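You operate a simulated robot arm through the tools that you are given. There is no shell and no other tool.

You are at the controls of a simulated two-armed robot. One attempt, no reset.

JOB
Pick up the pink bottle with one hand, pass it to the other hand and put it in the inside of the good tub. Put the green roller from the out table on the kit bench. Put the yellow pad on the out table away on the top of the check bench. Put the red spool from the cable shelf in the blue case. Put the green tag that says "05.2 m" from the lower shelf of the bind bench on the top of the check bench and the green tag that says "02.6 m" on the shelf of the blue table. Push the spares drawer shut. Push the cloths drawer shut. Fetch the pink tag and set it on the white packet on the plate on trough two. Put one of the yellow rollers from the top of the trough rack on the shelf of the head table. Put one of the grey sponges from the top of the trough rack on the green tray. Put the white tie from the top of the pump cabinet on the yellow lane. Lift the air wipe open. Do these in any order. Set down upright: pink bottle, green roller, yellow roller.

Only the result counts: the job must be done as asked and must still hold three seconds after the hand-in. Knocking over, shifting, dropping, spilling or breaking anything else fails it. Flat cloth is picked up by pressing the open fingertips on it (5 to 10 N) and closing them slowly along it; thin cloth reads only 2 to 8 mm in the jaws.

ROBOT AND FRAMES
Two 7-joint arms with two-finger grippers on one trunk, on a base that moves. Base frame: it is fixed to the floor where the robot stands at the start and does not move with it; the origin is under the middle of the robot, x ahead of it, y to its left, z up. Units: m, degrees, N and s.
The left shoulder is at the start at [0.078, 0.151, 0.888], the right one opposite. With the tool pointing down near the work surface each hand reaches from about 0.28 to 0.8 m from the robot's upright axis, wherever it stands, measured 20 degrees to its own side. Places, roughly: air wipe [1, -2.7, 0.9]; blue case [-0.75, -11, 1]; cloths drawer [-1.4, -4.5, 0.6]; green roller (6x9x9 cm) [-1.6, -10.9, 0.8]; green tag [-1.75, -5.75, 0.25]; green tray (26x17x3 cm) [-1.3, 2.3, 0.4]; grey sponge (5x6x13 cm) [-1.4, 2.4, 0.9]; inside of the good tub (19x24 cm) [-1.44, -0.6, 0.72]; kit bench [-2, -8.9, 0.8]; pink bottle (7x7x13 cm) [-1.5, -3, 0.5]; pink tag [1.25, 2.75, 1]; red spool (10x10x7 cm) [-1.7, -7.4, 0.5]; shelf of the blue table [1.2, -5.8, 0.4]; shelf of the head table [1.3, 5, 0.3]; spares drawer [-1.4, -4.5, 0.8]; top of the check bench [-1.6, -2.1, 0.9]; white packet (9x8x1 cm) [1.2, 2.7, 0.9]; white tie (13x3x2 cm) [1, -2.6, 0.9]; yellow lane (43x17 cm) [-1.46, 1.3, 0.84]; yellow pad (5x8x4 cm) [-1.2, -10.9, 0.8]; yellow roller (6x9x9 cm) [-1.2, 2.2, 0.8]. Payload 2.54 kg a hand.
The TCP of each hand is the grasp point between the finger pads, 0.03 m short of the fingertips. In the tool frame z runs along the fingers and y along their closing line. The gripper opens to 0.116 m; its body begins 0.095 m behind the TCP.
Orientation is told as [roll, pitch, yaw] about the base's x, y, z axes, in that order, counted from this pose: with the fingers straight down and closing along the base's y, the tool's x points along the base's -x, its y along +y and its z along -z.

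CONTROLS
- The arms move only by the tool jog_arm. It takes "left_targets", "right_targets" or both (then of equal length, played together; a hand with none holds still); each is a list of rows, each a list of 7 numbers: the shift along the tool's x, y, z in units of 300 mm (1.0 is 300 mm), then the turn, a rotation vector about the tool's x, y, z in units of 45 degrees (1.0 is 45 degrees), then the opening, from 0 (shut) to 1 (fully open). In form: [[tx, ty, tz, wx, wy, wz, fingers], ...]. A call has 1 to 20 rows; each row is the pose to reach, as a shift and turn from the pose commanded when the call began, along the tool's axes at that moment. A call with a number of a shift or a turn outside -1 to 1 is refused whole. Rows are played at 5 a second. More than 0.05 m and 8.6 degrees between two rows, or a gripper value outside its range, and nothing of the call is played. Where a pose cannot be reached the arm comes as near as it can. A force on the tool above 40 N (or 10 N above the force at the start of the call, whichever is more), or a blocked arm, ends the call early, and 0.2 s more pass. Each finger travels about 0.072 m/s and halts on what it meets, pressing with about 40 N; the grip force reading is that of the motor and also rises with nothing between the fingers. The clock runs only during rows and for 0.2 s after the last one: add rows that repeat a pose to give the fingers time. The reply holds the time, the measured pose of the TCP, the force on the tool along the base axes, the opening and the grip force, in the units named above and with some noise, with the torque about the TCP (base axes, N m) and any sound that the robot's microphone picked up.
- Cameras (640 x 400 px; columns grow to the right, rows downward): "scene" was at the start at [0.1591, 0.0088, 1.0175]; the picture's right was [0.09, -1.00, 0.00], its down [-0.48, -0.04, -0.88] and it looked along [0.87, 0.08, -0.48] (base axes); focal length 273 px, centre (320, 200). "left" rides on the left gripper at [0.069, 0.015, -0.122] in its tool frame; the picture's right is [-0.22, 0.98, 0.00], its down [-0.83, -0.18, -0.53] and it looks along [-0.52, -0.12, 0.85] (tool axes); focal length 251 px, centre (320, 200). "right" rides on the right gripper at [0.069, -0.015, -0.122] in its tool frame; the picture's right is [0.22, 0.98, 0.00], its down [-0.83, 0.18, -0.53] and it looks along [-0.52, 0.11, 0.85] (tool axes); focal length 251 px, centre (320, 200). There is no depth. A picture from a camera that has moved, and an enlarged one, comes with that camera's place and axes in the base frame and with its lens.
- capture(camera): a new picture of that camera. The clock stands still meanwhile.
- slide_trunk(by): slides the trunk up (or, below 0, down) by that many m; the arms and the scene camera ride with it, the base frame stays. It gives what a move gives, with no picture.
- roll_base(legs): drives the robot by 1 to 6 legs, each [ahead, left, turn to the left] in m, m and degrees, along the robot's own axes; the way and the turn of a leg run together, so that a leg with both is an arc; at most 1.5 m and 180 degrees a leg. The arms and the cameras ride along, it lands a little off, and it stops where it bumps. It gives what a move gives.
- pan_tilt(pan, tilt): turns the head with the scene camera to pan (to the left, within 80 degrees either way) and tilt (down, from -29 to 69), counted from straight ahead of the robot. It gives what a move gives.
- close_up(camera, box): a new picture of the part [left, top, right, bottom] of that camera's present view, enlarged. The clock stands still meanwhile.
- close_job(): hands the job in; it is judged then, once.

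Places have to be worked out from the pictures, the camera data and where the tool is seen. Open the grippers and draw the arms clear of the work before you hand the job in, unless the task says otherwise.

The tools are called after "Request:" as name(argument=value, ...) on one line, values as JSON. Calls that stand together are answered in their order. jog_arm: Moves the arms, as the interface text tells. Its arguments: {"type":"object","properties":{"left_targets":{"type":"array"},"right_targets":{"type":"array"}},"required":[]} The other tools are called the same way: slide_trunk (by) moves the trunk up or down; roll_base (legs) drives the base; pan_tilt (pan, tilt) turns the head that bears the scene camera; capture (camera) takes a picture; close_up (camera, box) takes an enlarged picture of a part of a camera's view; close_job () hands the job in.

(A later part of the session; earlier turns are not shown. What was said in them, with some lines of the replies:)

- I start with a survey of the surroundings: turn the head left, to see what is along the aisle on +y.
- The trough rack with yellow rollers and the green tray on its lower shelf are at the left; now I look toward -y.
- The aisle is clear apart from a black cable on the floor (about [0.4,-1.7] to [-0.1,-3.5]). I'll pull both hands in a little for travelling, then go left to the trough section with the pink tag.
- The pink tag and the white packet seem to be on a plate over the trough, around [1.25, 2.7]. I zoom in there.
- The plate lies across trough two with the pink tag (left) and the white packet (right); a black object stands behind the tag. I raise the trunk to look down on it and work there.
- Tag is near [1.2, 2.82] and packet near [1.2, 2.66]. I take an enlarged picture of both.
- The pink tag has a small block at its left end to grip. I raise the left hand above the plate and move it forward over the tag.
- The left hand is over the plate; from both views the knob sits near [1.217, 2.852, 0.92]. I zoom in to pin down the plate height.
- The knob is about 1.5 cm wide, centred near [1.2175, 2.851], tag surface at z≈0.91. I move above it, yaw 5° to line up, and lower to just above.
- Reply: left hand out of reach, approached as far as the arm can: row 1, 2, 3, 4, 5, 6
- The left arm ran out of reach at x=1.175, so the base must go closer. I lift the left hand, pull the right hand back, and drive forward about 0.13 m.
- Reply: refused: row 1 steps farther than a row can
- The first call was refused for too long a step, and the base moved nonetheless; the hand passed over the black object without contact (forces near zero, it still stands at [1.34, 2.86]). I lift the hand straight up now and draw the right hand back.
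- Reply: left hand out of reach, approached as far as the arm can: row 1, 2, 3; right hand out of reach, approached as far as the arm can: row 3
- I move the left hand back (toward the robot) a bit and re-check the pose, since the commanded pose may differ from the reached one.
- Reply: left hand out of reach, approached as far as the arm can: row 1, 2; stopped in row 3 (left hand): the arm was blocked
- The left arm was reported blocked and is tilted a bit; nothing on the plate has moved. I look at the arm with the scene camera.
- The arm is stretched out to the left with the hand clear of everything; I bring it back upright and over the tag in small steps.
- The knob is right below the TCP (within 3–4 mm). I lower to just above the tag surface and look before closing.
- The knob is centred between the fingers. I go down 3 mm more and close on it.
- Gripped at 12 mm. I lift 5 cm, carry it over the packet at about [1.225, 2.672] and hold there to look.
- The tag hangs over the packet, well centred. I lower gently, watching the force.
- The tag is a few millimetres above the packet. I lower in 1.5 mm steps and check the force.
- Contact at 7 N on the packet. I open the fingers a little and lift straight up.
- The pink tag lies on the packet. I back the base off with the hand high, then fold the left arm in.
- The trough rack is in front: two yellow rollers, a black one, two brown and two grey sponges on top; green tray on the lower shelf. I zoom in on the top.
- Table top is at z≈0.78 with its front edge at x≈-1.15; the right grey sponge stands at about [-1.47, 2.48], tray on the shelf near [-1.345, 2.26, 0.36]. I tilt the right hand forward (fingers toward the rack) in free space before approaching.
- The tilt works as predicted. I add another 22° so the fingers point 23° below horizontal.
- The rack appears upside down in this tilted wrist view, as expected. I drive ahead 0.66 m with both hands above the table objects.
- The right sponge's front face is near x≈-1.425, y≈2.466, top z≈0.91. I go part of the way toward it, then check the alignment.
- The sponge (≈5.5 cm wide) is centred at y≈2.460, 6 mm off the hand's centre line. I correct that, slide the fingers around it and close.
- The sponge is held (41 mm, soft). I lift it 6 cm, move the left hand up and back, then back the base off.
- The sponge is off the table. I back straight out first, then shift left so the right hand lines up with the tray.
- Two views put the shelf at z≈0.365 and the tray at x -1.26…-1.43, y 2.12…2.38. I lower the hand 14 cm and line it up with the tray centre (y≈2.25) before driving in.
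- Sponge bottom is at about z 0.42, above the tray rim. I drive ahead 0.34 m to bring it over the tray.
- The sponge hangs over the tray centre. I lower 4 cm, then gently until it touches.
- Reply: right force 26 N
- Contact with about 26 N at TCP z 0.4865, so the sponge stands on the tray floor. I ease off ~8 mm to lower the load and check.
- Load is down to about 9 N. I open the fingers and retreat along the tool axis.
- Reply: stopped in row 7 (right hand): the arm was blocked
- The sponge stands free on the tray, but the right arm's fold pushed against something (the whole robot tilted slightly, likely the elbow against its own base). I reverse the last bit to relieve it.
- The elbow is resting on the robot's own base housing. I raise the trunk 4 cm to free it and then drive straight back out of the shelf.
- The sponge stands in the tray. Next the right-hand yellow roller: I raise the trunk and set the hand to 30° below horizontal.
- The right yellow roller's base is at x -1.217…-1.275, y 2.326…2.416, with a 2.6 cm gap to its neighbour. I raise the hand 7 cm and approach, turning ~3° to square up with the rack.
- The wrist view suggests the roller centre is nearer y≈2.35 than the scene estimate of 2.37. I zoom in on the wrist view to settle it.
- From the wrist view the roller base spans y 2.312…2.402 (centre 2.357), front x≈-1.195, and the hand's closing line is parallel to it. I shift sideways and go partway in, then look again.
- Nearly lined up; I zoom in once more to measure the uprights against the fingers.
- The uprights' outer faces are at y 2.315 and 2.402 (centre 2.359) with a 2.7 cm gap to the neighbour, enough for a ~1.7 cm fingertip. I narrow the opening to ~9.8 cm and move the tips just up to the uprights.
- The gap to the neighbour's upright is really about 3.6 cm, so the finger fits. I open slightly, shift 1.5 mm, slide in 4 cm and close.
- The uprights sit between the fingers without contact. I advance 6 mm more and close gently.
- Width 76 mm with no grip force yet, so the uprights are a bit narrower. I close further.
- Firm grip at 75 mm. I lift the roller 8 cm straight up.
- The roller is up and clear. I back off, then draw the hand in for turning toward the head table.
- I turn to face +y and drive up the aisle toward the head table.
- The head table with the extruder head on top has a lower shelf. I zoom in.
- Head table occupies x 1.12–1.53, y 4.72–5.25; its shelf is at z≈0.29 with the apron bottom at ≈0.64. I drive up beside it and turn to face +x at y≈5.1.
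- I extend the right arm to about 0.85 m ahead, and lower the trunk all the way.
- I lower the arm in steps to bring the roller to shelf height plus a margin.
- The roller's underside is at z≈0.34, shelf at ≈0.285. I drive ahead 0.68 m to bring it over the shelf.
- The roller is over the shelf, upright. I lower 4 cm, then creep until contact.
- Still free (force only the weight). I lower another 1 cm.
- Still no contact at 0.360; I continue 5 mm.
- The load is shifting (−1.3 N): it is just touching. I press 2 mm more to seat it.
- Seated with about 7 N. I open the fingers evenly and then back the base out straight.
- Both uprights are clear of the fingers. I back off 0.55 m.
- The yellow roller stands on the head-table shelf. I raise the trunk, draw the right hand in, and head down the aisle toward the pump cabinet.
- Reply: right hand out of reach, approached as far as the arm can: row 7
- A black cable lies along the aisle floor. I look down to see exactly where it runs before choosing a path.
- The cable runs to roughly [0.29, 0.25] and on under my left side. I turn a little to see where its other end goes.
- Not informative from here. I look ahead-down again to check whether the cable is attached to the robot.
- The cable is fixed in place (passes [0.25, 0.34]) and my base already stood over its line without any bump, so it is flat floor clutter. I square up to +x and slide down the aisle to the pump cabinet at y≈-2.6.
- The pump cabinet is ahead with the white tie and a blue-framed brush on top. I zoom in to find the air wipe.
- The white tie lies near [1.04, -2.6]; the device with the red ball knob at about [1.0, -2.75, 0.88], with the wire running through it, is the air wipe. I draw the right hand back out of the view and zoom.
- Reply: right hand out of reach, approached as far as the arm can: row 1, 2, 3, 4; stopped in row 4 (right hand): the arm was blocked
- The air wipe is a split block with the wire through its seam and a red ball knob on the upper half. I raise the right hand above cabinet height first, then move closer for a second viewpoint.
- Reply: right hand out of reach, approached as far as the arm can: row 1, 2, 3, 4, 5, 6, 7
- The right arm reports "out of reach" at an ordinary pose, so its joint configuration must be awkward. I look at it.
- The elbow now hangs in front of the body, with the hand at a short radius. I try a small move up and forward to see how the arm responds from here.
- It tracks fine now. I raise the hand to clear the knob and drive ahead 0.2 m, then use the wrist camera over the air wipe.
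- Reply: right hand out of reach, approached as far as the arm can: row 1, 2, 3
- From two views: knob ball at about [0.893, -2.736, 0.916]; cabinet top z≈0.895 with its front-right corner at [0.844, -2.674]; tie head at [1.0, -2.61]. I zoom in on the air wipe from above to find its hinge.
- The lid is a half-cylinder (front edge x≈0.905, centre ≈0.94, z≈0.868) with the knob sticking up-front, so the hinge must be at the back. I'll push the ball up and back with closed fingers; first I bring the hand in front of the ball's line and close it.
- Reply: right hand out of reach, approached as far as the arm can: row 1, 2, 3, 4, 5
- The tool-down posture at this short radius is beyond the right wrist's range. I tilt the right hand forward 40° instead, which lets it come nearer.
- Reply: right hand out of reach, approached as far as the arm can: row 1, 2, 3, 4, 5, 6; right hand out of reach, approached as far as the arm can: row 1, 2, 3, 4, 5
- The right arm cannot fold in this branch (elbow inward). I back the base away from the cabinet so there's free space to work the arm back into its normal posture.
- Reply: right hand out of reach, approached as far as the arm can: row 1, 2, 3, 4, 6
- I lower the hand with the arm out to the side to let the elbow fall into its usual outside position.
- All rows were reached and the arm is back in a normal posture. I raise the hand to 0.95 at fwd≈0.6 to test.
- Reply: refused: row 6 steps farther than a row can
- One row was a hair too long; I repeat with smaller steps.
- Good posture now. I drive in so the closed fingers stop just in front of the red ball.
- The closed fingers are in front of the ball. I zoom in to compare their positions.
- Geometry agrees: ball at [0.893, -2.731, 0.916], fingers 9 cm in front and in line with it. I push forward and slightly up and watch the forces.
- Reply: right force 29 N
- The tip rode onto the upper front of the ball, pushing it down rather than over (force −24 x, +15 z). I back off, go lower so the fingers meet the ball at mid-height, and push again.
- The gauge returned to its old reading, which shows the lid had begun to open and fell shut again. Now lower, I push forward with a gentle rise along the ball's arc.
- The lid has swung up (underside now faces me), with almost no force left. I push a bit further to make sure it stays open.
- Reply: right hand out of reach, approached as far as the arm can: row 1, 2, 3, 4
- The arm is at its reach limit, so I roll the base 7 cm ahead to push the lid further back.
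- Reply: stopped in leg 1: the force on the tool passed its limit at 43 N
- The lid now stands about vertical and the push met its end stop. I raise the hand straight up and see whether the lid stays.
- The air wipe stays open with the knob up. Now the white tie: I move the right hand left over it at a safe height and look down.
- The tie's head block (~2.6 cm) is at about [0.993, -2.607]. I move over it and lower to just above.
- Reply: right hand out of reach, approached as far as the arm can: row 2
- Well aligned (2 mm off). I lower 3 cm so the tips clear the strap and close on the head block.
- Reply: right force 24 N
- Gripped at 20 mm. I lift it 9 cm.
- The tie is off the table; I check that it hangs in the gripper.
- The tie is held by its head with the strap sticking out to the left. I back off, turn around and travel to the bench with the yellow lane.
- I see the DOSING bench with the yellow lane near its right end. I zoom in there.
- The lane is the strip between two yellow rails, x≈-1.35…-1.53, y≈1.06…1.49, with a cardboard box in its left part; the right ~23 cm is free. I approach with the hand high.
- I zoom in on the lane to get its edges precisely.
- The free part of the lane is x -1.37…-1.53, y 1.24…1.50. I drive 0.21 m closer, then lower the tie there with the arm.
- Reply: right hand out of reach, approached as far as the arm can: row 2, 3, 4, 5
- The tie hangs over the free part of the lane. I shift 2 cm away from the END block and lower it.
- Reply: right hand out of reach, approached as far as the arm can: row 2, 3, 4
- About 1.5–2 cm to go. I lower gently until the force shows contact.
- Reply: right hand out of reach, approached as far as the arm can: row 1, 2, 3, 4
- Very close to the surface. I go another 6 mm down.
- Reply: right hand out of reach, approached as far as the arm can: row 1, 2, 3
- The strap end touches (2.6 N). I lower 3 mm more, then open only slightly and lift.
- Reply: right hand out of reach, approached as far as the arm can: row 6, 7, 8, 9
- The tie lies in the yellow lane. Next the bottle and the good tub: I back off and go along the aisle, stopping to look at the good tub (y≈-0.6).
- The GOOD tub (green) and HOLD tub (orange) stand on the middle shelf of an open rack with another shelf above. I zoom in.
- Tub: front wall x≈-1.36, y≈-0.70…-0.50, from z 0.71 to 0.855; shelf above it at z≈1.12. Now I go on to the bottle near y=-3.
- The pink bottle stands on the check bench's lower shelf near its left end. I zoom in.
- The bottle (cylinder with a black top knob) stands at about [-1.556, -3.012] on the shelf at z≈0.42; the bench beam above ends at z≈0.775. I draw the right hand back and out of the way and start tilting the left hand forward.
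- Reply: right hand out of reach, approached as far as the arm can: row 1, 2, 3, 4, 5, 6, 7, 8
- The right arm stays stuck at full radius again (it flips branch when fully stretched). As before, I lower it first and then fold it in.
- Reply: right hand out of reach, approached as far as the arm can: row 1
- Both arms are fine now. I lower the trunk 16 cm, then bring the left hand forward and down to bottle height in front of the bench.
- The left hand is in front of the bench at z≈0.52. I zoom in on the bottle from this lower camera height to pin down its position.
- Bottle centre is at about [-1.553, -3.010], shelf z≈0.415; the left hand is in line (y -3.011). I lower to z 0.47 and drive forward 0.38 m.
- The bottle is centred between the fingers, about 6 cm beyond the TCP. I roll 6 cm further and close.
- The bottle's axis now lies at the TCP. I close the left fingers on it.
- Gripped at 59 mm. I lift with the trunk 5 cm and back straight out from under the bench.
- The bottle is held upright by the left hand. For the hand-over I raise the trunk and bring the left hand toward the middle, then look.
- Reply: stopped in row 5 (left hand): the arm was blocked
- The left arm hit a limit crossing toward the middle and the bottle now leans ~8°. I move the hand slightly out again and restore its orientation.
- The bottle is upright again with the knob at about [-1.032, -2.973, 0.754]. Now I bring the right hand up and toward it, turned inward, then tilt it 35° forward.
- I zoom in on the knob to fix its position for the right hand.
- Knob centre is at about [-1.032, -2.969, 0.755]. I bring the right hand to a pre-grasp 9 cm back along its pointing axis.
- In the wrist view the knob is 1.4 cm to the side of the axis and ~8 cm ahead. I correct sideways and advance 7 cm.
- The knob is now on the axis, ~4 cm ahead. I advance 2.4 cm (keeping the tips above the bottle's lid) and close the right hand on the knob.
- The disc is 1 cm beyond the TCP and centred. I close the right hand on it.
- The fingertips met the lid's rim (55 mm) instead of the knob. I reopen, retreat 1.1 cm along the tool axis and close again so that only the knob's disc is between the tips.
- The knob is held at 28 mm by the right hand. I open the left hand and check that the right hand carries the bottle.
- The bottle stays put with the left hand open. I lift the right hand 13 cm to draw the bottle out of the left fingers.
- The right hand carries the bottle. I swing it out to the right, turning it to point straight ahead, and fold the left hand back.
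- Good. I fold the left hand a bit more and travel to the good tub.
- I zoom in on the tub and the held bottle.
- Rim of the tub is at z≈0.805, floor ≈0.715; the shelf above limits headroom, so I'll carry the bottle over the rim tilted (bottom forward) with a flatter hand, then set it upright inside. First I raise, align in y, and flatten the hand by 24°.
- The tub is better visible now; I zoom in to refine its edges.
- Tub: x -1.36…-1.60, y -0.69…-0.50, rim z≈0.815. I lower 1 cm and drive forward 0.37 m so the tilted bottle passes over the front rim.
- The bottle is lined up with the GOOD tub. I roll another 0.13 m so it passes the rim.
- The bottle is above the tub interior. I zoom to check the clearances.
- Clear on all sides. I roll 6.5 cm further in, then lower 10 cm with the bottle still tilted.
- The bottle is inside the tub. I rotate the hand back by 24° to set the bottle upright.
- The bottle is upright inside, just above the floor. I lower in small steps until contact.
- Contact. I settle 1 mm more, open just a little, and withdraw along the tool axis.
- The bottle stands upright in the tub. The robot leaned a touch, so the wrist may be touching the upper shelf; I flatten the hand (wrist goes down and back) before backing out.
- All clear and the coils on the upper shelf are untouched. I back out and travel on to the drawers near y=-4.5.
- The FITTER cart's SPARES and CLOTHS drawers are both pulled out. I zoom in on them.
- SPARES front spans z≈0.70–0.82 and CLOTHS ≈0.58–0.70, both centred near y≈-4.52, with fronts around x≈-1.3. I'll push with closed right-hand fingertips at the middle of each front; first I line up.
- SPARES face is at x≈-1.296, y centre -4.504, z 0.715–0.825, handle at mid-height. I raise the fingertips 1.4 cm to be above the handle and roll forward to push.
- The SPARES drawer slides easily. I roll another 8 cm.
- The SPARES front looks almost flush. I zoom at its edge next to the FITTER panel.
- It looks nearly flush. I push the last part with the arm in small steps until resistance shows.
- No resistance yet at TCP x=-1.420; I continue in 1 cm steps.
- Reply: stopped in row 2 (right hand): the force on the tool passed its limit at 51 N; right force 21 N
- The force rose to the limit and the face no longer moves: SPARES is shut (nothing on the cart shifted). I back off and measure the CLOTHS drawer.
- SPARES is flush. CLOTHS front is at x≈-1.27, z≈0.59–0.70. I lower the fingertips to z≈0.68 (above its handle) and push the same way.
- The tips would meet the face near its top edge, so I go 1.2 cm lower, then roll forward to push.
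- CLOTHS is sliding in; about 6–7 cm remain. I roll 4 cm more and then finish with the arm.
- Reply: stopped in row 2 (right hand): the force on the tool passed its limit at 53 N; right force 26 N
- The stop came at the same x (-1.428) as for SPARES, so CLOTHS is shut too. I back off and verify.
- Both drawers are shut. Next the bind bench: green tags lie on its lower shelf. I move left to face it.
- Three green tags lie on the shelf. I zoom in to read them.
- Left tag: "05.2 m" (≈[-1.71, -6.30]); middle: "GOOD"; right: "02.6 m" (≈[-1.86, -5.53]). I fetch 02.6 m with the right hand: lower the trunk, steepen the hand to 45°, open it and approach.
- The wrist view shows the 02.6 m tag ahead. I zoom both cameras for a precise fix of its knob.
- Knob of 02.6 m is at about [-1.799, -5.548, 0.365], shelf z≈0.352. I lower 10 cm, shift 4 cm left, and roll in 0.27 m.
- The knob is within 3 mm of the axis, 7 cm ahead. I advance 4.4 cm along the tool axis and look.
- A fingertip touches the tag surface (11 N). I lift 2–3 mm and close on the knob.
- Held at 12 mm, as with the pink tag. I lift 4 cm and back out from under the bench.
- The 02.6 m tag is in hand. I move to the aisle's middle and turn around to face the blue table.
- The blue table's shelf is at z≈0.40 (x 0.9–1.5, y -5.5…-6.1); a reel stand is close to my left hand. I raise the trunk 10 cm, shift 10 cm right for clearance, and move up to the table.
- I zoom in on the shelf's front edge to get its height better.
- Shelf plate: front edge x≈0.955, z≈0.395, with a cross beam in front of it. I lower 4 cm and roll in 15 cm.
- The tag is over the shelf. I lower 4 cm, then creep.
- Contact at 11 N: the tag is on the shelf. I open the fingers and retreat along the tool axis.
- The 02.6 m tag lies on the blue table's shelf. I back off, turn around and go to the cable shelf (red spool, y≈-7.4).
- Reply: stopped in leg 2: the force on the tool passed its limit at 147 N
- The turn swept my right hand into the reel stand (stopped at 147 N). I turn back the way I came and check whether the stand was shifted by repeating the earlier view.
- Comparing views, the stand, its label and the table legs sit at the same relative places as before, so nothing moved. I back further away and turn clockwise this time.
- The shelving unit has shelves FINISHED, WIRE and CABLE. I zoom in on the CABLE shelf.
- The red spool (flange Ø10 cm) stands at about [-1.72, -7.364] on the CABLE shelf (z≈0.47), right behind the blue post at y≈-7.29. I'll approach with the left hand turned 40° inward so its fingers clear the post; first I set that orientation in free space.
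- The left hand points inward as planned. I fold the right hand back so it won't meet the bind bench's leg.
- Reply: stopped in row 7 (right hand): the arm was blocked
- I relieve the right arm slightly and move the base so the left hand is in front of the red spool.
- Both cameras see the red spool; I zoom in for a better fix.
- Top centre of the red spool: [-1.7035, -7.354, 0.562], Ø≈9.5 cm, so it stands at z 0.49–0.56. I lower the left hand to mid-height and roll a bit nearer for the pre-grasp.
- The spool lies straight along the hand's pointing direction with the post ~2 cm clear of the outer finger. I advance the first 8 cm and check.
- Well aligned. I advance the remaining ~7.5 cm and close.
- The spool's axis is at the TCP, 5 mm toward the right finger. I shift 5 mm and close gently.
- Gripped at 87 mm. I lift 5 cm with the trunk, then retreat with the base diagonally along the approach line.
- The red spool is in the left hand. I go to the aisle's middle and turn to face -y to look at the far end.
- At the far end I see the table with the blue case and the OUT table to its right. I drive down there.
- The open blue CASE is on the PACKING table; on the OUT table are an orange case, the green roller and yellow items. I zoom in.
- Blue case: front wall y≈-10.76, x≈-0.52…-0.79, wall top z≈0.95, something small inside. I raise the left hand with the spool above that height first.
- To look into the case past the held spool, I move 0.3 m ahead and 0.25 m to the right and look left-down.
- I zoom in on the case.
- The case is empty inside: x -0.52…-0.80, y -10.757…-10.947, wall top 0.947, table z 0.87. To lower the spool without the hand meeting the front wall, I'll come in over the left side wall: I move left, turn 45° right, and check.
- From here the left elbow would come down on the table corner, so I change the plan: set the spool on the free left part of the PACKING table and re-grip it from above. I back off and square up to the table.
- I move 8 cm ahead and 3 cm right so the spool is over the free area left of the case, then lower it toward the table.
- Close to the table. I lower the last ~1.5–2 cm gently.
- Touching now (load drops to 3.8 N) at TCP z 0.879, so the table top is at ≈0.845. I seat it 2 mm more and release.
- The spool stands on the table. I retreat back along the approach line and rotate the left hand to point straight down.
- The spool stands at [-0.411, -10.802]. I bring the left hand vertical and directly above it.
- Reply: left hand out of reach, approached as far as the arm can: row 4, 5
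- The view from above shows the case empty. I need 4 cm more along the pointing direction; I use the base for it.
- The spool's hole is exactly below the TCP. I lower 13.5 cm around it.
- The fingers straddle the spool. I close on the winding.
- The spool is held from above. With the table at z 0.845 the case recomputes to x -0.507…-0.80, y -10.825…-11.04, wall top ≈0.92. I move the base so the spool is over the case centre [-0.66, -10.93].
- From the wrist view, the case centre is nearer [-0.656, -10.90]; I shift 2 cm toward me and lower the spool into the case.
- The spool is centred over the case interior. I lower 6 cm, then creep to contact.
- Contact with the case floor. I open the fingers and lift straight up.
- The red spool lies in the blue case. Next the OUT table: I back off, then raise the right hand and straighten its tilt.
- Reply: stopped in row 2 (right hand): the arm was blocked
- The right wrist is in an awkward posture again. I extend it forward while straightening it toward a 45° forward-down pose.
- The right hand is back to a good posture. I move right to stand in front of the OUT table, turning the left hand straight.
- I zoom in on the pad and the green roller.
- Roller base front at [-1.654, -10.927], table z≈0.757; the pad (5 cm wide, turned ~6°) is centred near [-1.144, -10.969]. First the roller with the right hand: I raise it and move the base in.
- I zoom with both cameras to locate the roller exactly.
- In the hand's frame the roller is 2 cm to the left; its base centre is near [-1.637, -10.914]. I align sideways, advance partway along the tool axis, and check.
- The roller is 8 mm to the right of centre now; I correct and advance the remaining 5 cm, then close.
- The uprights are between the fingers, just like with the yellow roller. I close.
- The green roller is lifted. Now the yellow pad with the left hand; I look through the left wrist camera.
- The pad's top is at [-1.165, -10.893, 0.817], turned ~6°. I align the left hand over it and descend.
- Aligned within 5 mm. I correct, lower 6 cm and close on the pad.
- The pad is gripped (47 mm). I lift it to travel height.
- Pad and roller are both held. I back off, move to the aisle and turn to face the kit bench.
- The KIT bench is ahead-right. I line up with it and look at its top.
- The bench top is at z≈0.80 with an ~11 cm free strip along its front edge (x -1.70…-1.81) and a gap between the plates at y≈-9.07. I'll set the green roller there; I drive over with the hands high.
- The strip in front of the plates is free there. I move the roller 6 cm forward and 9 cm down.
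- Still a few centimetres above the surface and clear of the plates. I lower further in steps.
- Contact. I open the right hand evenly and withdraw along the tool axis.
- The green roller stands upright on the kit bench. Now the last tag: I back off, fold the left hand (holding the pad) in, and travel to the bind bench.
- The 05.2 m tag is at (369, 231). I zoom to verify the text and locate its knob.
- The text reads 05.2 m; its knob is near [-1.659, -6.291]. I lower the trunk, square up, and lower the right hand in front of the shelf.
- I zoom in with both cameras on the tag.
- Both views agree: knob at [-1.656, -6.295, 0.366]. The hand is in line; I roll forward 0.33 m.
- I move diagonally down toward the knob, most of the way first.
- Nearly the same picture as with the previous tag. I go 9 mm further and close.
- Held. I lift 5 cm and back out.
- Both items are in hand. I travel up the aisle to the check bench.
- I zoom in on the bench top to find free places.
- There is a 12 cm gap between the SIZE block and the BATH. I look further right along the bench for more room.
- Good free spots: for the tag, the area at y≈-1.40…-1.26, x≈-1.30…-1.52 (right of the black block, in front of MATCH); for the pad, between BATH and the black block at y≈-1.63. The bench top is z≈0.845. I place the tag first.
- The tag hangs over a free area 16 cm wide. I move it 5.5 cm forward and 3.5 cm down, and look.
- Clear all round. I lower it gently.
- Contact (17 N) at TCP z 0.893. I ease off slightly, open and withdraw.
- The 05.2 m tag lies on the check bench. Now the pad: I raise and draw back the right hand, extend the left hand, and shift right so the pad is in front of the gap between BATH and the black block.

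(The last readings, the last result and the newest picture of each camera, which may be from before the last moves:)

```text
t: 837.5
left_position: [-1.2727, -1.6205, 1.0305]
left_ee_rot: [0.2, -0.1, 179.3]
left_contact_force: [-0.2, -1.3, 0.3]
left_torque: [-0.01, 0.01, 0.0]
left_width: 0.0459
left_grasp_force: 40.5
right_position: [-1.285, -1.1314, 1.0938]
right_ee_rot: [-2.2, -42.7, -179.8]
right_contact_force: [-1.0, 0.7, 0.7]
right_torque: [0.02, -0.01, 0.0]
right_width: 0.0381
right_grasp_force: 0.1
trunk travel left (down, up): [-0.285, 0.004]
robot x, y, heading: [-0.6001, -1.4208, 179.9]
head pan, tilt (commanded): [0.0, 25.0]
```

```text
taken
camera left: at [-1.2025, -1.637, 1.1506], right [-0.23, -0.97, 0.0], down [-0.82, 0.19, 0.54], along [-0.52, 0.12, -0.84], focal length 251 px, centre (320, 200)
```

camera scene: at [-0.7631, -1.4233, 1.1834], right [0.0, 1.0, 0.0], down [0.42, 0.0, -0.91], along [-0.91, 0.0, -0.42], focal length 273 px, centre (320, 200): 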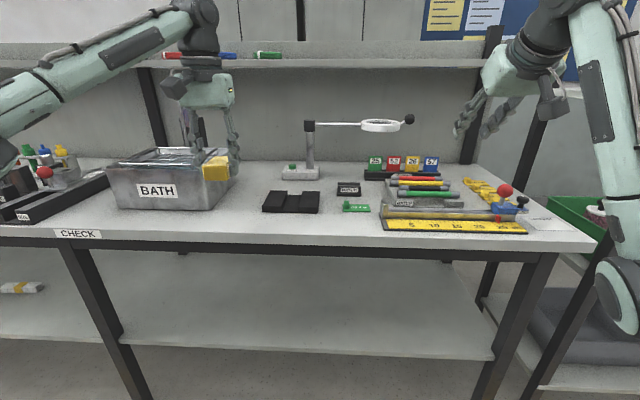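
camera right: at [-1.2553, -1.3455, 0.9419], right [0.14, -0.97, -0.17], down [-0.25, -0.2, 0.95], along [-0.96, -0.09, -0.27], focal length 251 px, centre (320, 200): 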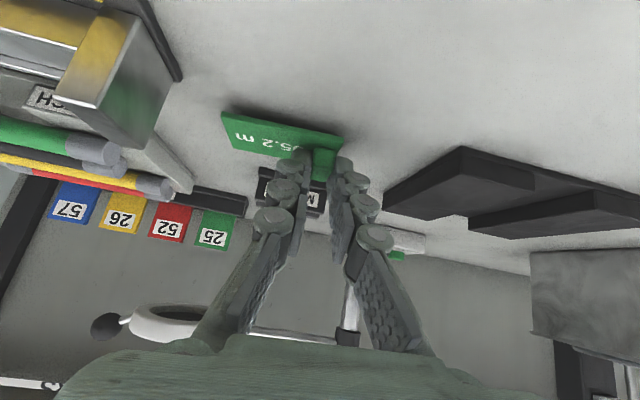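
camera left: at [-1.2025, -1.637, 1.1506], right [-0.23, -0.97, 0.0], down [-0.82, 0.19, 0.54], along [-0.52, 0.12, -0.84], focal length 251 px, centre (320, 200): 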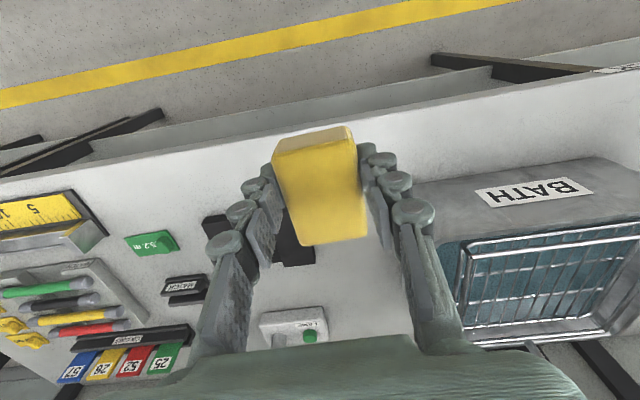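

The gap between BATH (y≈-1.718) and the black block (y≈-1.57) is clear; the bench edge is at x≈-1.285. I roll 11 cm ahead, 2 cm left, and lower the pad.

Request:
roll_base(legs=[[0.112, 0.02, 0]])

Request:
capture(camera="left")

```text
t: 838.7
left_position: [-1.3825, -1.6444, 1.0277]
left_ee_rot: [0.3, -0.2, 179.6]
left_contact_force: [-0.6, -0.3, -0.6]
left_torque: [0.03, -0.03, -0.04]
left_width: 0.0461
left_grasp_force: 39.5
right_position: [-1.3989, -1.1531, 1.0931]
right_ee_rot: [-2.3, -42.6, -179.4]
right_contact_force: [-1.2, 1.0, 0.2]
right_torque: [0.04, -0.03, 0.01]
right_width: 0.0382
right_grasp_force: 0.1
trunk travel left (down, up): [-0.285, 0.004]
robot x, y, heading: [-0.7128, -1.4455, -179.8]
head pan, tilt (commanded): [0.0, 25.0]
```

```text
taken
camera left: at [-1.3129, -1.6601, 1.1499], right [-0.22, -0.98, 0.0], down [-0.82, 0.19, 0.54], along [-0.52, 0.12, -0.84], focal length 251 px, centre (320, 200)
```

left: 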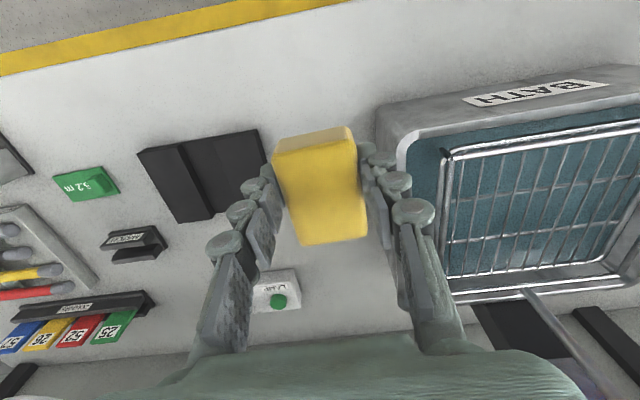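

The BATH's rim and the black block narrow the gap further in, so I set the pad a bit nearer the front edge: I pull back 3.5 cm, shift 1 cm right, and lower.

Request:
jog_arm(left_targets=[[0.117, -0.033, 0, 0, 0, 0, 0.3], [0.117, -0.033, 0.13, 0, 0, 0, 0.3], [0.117, -0.033, 0.26, 0, 0, 0, 0.3], [0.117, -0.033, 0.38, 0, 0, 0, 0.3], [0.117, -0.033, 0.38, 0, 0, 0, 0.3]])

Request:
capture(camera="left")

Request:
close_up(camera="scene", box=[140, 130, 380, 260])

```text
t: 839.9
left_position: [-1.3491, -1.6333, 0.9146]
left_ee_rot: [0.1, -0.3, 179.6]
left_contact_force: [0.2, -0.1, 0.3]
left_torque: [0.0, -0.01, -0.03]
left_width: 0.0461
left_grasp_force: 39.5
right_position: [-1.3968, -1.1534, 1.0936]
right_ee_rot: [-2.2, -42.8, -179.4]
right_contact_force: [-0.5, 0.1, 0.2]
right_torque: [0.0, -0.04, -0.04]
right_width: 0.0381
right_grasp_force: 0.0
trunk travel left (down, up): [-0.285, 0.004]
robot x, y, heading: [-0.7141, -1.4434, -180.0]
head pan, tilt (commanded): [0.0, 25.0]
```

```text
taken
camera left: at [-1.2778, -1.6497, 1.0348], right [-0.22, -0.98, 0.0], down [-0.82, 0.19, 0.54], along [-0.52, 0.12, -0.84], focal length 251 px, centre (320, 200)
```

left: 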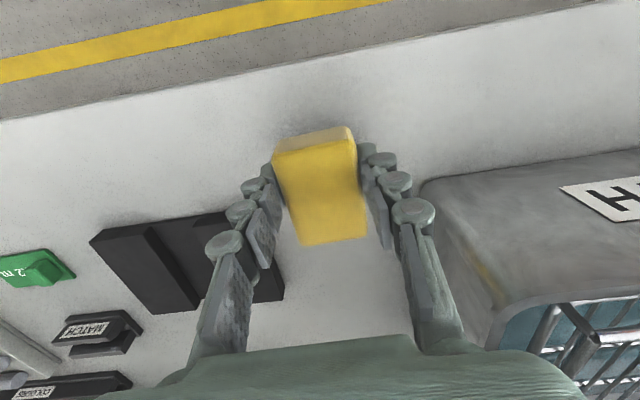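

```text
2.67 times, centred on (260, 195) of scene
camera zoom: at [-0.8736, -1.4444, 1.1835], right [0.0, 1.0, 0.0], down [0.42, 0.0, -0.91], along [-0.91, 0.0, -0.42], focal length 727 px, centre (480, 213)
```

zoom: 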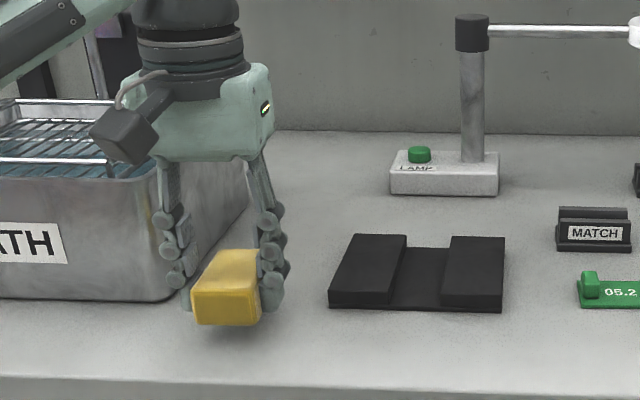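

Clear on both sides, about 2 cm above the bench. I lower to contact.

Request:
jog_arm(left_targets=[[0, 0, 0.03, 0, 0, 0, 0.3], [0, 0, 0.06, 0, 0, 0, 0.3], [0, 0, 0.06, 0, 0, 0, 0.3]])

```text
t: 840.7
left_position: [-1.3482, -1.6331, 0.8963]
left_ee_rot: [0.3, -0.2, 179.5]
left_contact_force: [0.5, -0.4, -0.5]
left_torque: [0.0, 0.02, -0.06]
left_width: 0.046
left_grasp_force: 39.7
right_position: [-1.3971, -1.153, 1.0943]
right_ee_rot: [-2.3, -42.7, -179.4]
right_contact_force: [0.2, 0.2, 0.3]
right_torque: [0.0, 0.01, -0.04]
right_width: 0.0385
right_grasp_force: 0.0
trunk travel left (down, up): [-0.285, 0.004]
robot x, y, heading: [-0.7097, -1.4451, -179.9]
head pan, tilt (commanded): [0.0, 25.0]
```

Request:
jog_arm(left_targets=[[0, 0, 0.012, 0, 0, 0, 0.3], [0, 0, 0.02, 0, 0, 0, 0.3], [0, 0, 0.02, 0, 0, 0, 0.3]])

Request:
close_up(camera="scene", box=[140, 130, 380, 260])

```text
t: 841.5
left_position: [-1.3478, -1.6334, 0.8938]
left_ee_rot: [0.0, -0.6, 179.6]
left_contact_force: [-6.5, 0.1, 18.7]
left_torque: [0.11, -0.03, 0.02]
left_width: 0.0461
left_grasp_force: 39.9
right_position: [-1.3963, -1.1526, 1.0956]
right_ee_rot: [-2.2, -42.9, -179.5]
right_contact_force: [1.3, 1.0, 0.1]
right_torque: [-0.02, -0.03, 0.01]
right_width: 0.0381
right_grasp_force: 0.0
trunk travel left (down, up): [-0.285, 0.004]
robot x, y, heading: [-0.7143, -1.4454, -179.8]
head pan, tilt (commanded): [0.0, 25.0]
```

```text
2.67 times, centred on (260, 195) of scene
camera zoom: at [-0.8726, -1.4439, 1.1839], right [0.0, 1.0, 0.0], down [0.42, 0.0, -0.91], along [-0.91, 0.0, -0.42], focal length 727 px, centre (480, 213)
```

zoom: 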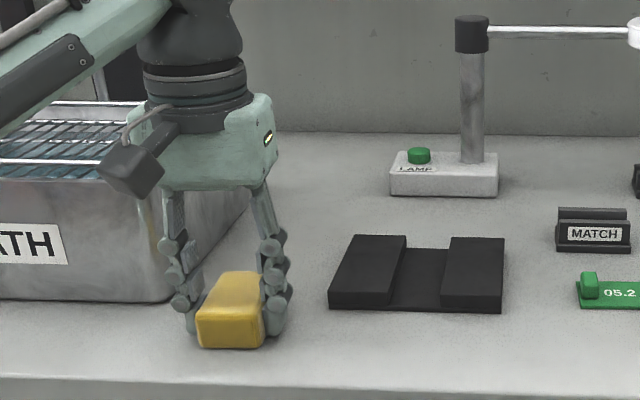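

The pad rests on the bench. I ease off 2 mm, open the fingers a little, and lift away.

Request:
jog_arm(left_targets=[[0, 0, -0.01, 0, 0, 0, 0.3], [0, 0, -0.01, 0, 0, 0, 0.45], [0, 0, -0.01, 0, 0, 0, 0.56], [0, 0, -0.01, 0, 0, 0, 0.56], [0, 0, -0.1, 0, 0, 0, 0.56], [0, 0, -0.24, 0, 0, 0, 0.56], [0, 0, -0.38, 0, 0, 0, 0.56], [0.02, 0, -0.5, 0, 0, 0, 0.56]])

Request:
close_up(camera="scene", box=[140, 130, 460, 260])

```text
t: 843.3
left_position: [-1.3402, -1.635, 1.0413]
left_ee_rot: [0.2, -0.2, 179.7]
left_contact_force: [-0.3, 0.0, -0.2]
left_torque: [0.01, 0.03, -0.03]
left_width: 0.0654
left_grasp_force: 0.0
right_position: [-1.3975, -1.1531, 1.0943]
right_ee_rot: [-2.2, -42.8, -179.6]
right_contact_force: [-0.4, -0.7, -0.1]
right_torque: [0.0, -0.02, 0.0]
right_width: 0.0382
right_grasp_force: 0.1
trunk travel left (down, up): [-0.285, 0.004]
robot x, y, heading: [-0.7173, -1.4456, -179.8]
head pan, tilt (commanded): [0.0, 25.0]
```

```text
2.00 times, centred on (300, 195) of scene
camera zoom: at [-0.8731, -1.4442, 1.1835], right [0.0, 1.0, 0.0], down [0.42, 0.0, -0.91], along [-0.91, 0.0, -0.42], focal length 545 px, centre (360, 210)
```

zoom: 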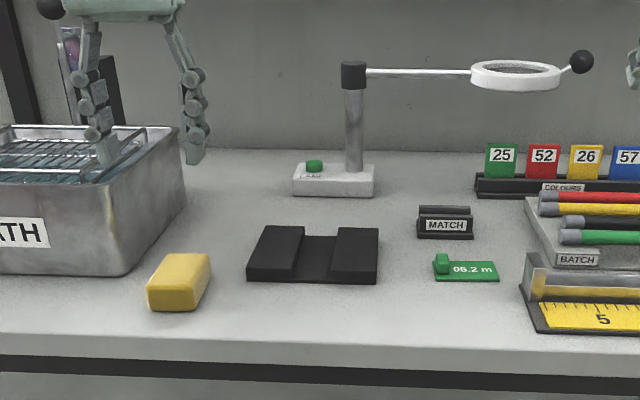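

Pad and tag are both on the check bench. I back away and verify the earlier results that are near: first the air wipe and the good tub.

Request:
roll_base(legs=[[-0.5, 0, 0]])

Request:
pan_tilt(pan=-25, tilt=22)

Request:
capture(camera="scene")

```text
t: 846.2
left_position: [-0.8459, -1.6325, 1.0422]
left_ee_rot: [0.1, -0.2, 179.7]
left_contact_force: [0.4, 0.3, 0.5]
left_torque: [-0.01, 0.04, -0.02]
left_width: 0.0648
left_grasp_force: 0.0
right_position: [-0.9032, -1.1525, 1.0937]
right_ee_rot: [-2.3, -42.7, -179.5]
right_contact_force: [1.1, 0.8, -0.6]
right_torque: [-0.01, -0.04, -0.05]
right_width: 0.0381
right_grasp_force: 0.1
trunk travel left (down, up): [-0.285, 0.004]
robot x, y, heading: [-0.215, -1.4402, -179.9]
head pan, tilt (commanded): [0.0, 25.0]
```

```text
t: 847.1
left_position: [-0.8459, -1.6315, 1.0408]
left_ee_rot: [0.2, -0.2, 179.6]
left_contact_force: [0.4, -0.2, 0.7]
left_torque: [0.01, 0.0, 0.02]
left_width: 0.0648
left_grasp_force: 0.1
right_position: [-0.9015, -1.1529, 1.0933]
right_ee_rot: [-2.3, -42.7, -179.5]
right_contact_force: [0.0, -0.2, -0.1]
right_torque: [0.01, 0.0, -0.02]
right_width: 0.0381
right_grasp_force: 0.1
trunk travel left (down, up): [-0.285, 0.004]
robot x, y, heading: [-0.2227, -1.4422, -179.5]
head pan, tilt (commanded): [-25.0, 22.0]
```

```text
taken
camera scene: at [-0.3706, -1.4036, 1.1883], right [0.42, 0.91, 0.0], down [0.34, -0.16, -0.93], along [-0.84, 0.39, -0.37], focal length 273 px, centre (320, 200)
```

scene: 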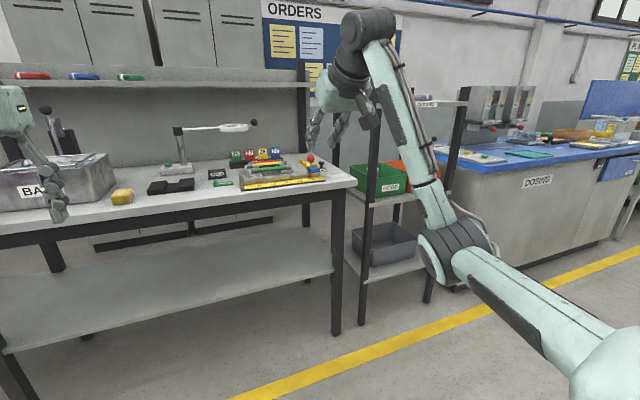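

I zoom at the GOOD tub.

Request:
close_up(camera="scene", box=[330, 130, 430, 220])

```text
4.44 times, centred on (380, 175) of scene
camera zoom: at [-0.3706, -1.4036, 1.1883], right [0.42, 0.91, 0.0], down [0.34, -0.16, -0.93], along [-0.84, 0.39, -0.37], focal length 1212 px, centre (53, 311)
```

zoom: 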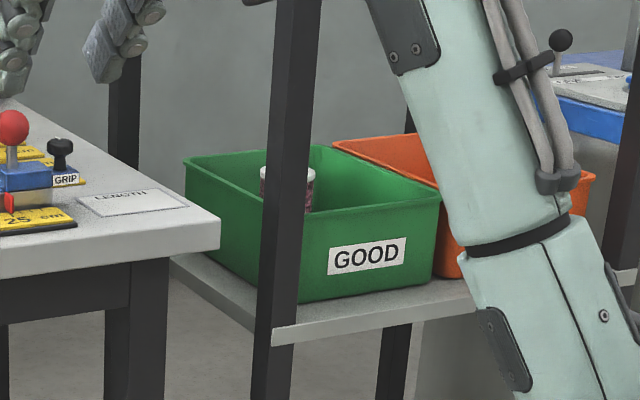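

The bottle stands in the tub. I turn to check the air wipe and the aisle's other side.

Request:
roll_base(legs=[[0.1, 0, 0], [0, 0, 90]])

Request:
pan_tilt(pan=42, tilt=12)

Request:
capture(camera="scene")

```text
t: 852.2
left_position: [-0.122, -2.0672, 1.041]
left_ee_rot: [0.2, -0.2, -89.5]
left_contact_force: [0.4, -0.2, 0.1]
left_torque: [0.02, 0.01, 0.04]
left_width: 0.065
left_grasp_force: 0.0
right_position: [-0.6032, -2.1313, 1.0943]
right_ee_rot: [-2.3, -42.7, -88.5]
right_contact_force: [0.0, 0.6, 0.1]
right_torque: [0.02, -0.01, -0.02]
right_width: 0.038
right_grasp_force: 0.2
trunk travel left (down, up): [-0.285, 0.004]
robot x, y, heading: [-0.3232, -1.4472, -89.0]
head pan, tilt (commanded): [-25.0, 22.0]
```

```text
t: 853.6
left_position: [-0.1241, -2.0677, 1.041]
left_ee_rot: [0.1, -0.2, -89.4]
left_contact_force: [0.2, -0.2, 0.7]
left_torque: [0.0, -0.01, 0.01]
left_width: 0.0648
left_grasp_force: 0.0
right_position: [-0.6032, -2.1312, 1.0931]
right_ee_rot: [-2.2, -42.7, -88.7]
right_contact_force: [-0.1, -0.1, -0.1]
right_torque: [-0.03, 0.01, -0.02]
right_width: 0.0385
right_grasp_force: 0.0
trunk travel left (down, up): [-0.285, 0.004]
robot x, y, heading: [-0.3204, -1.4428, -88.8]
head pan, tilt (commanded): [42.0, 12.0]
```

```text
taken
camera scene: at [-0.2572, -1.5786, 1.2045], right [-0.73, -0.68, 0.0], down [-0.14, 0.15, -0.98], along [0.67, -0.71, -0.21], focal length 273 px, centre (320, 200)
```

scene: 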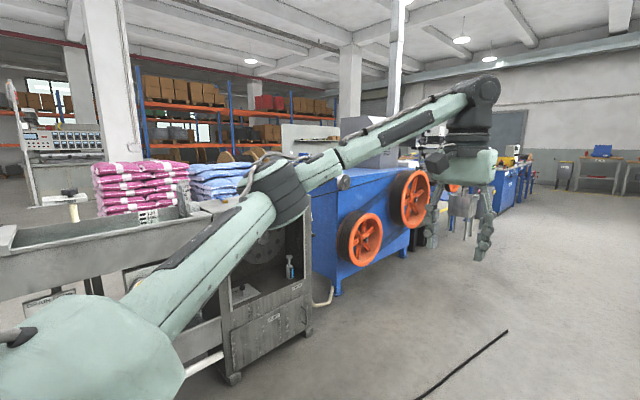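

The left arm blocks the view; I turn a bit more so the air wipe is in the middle.

Request:
roll_base(legs=[[0, 0, 45]])

Request:
pan_tilt(pan=2, tilt=12)

Request:
close_up(camera="scene", box=[220, 130, 420, 255])

```text
t: 856.1
left_position: [0.2581, -1.7475, 1.0412]
left_ee_rot: [0.2, -0.3, -44.8]
left_contact_force: [0.0, 0.5, -0.7]
left_torque: [-0.01, -0.02, -0.02]
left_width: 0.0649
left_grasp_force: 0.0
right_position: [-0.0388, -2.1302, 1.0935]
right_ee_rot: [-2.3, -42.7, -43.8]
right_contact_force: [-0.8, 0.1, -0.4]
right_torque: [0.02, 0.0, 0.01]
right_width: 0.0382
right_grasp_force: 0.1
trunk travel left (down, up): [-0.285, 0.004]
robot x, y, heading: [-0.3256, -1.4457, -44.2]
head pan, tilt (commanded): [42.0, 12.0]
```

```text
t: 857.1
left_position: [0.2591, -1.747, 1.0414]
left_ee_rot: [0.2, -0.1, -44.8]
left_contact_force: [0.2, 0.4, 0.7]
left_torque: [-0.01, 0.0, 0.06]
left_width: 0.0651
left_grasp_force: 0.0
right_position: [-0.0381, -2.1291, 1.0934]
right_ee_rot: [-2.3, -42.9, -43.9]
right_contact_force: [0.6, 0.2, 0.1]
right_torque: [0.01, -0.03, 0.01]
right_width: 0.0385
right_grasp_force: 0.1
trunk travel left (down, up): [-0.285, 0.004]
robot x, y, heading: [-0.3188, -1.4384, -44.2]
head pan, tilt (commanded): [2.0, 12.0]
```

```text
3.20 times, centred on (320, 192) of scene
camera zoom: at [-0.2043, -1.5523, 1.2045], right [-0.67, -0.74, 0.0], down [-0.15, 0.14, -0.98], along [0.73, -0.66, -0.21], focal length 873 px, centre (320, 224)
```

zoom: 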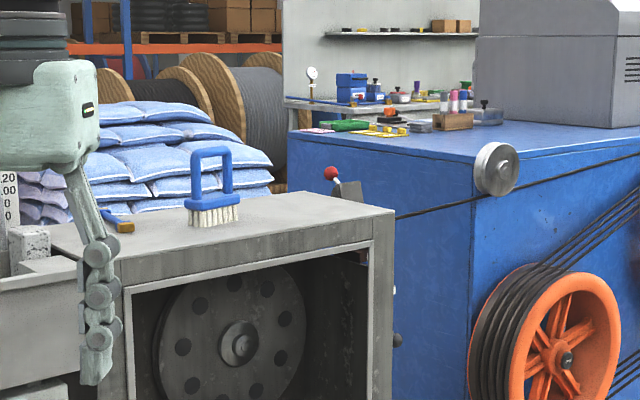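

The red ball shows the air wipe is still open. Everything is placed; I open both grippers fully in free space before handing in.

Request:
jog_arm(left_targets=[[0, 0, 0, 0, 0, 0, 0.8], [0, 0, 0, 0, 0, 0, 1.0], [0, 0, 0, 0, 0, 0, 1.0], [0, 0, 0, 0, 0, 0, 1.0]], right_targets=[[0, 0, 0, 0, 0, 0, 0.6], [0, 0, 0, 0, 0, 0, 1.0], [0, 0, 0, 0, 0, 0, 1.0], [0, 0, 0, 0, 0, 0, 1.0]])

Request:
pan_tilt(pan=0, tilt=25)

Request:
capture(camera="scene")

```text
t: 858.1
left_position: [0.2584, -1.7468, 1.0399]
left_ee_rot: [0.1, -0.2, -44.8]
left_contact_force: [0.8, -1.0, 0.2]
left_torque: [-0.01, 0.0, 0.02]
left_width: 0.1157
left_grasp_force: 0.1
right_position: [-0.0371, -2.1296, 1.0937]
right_ee_rot: [-2.3, -42.7, -43.9]
right_contact_force: [-0.8, 0.7, -0.8]
right_torque: [-0.01, -0.01, 0.01]
right_width: 0.1162
right_grasp_force: 0.0
trunk travel left (down, up): [-0.285, 0.004]
robot x, y, heading: [-0.3194, -1.4427, -43.8]
head pan, tilt (commanded): [2.0, 12.0]
```

```text
t: 858.9
left_position: [0.2585, -1.7464, 1.0412]
left_ee_rot: [0.2, -0.2, -44.8]
left_contact_force: [-0.3, 0.0, 0.3]
left_torque: [0.04, -0.01, 0.05]
left_width: 0.1159
left_grasp_force: 0.1
right_position: [-0.0388, -2.1296, 1.0923]
right_ee_rot: [-2.3, -42.8, -44.0]
right_contact_force: [0.1, 0.2, 0.3]
right_torque: [-0.03, -0.02, 0.0]
right_width: 0.1158
right_grasp_force: 0.2
trunk travel left (down, up): [-0.285, 0.004]
robot x, y, heading: [-0.3202, -1.4439, -44.3]
head pan, tilt (commanded): [0.0, 25.0]
```

```text
taken
camera scene: at [-0.2074, -1.554, 1.1835], right [-0.7, -0.72, 0.0], down [-0.3, 0.29, -0.91], along [0.65, -0.63, -0.42], focal length 273 px, centre (320, 200)
```

scene: 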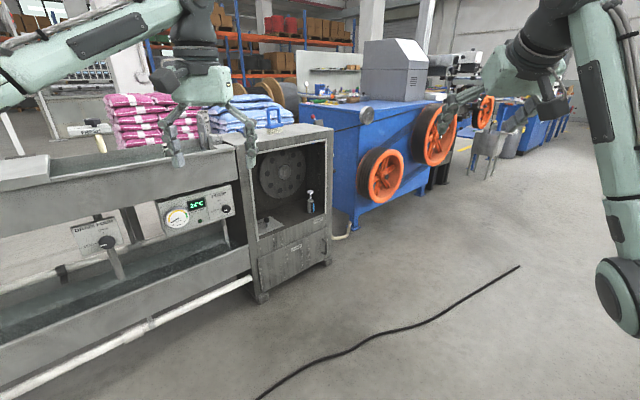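

Both hands are open and clear of all work, and every item of the job has been placed and checked. I hand the job in.

Request:
close_job()

```text
The job is handed in.
```

I finished every item on the list and handed the job in. The tool only confirmed that it was received, so I don't know how it was judged.

| Item | Where it ended up |
|---|---|
| Pink bottle | Picked up with the left hand, passed to the right in the air, upright in the good tub |
| Green roller | Upright on the kit bench, in the clear strip along the front edge |
| Yellow pad | Top of the check bench, near BATH |
| Red spool | In the blue case |
| Green tag 05.2 m | Top of the check bench |
| Green tag 02.6 m | Shelf of the blue table |
| Spares and cloths drawers | Both pushed shut |
| Pink tag | On the white packet on the plate on trough two |
| Yellow roller | Upright on the head table shelf |
| Grey sponge | Standing on the green tray |
| White tie | In the yellow lane |
| Air wipe | Lifted open; it still stood open when I looked just before handing in |

I checked each item in a picture after placing it. At the end I looked again only at the bottle and the air wipe.

These could count against the result:

- **Reel stand:** while I was turning away from the blue table, my right hand hit the reel stand beside it, and the move stopped at 147 N. I repeated the earlier view and the stand looked to be in the same place, to within about a centimetre.
- **Good tub rack:** my wrist probably touched the shelf above the tub while I was withdrawing. The two coils on that shelf looked undisturbed.
- **Drawers:** the last push on each drawer reached a little over 50 N before it stopped. Nothing on the cart appeared to move.
- **Floor cable:** I drove over the black cable on the floor several times. It did not appear to move.
- **Red spool:** I set it down once on the packing table so I could grip it again from above.
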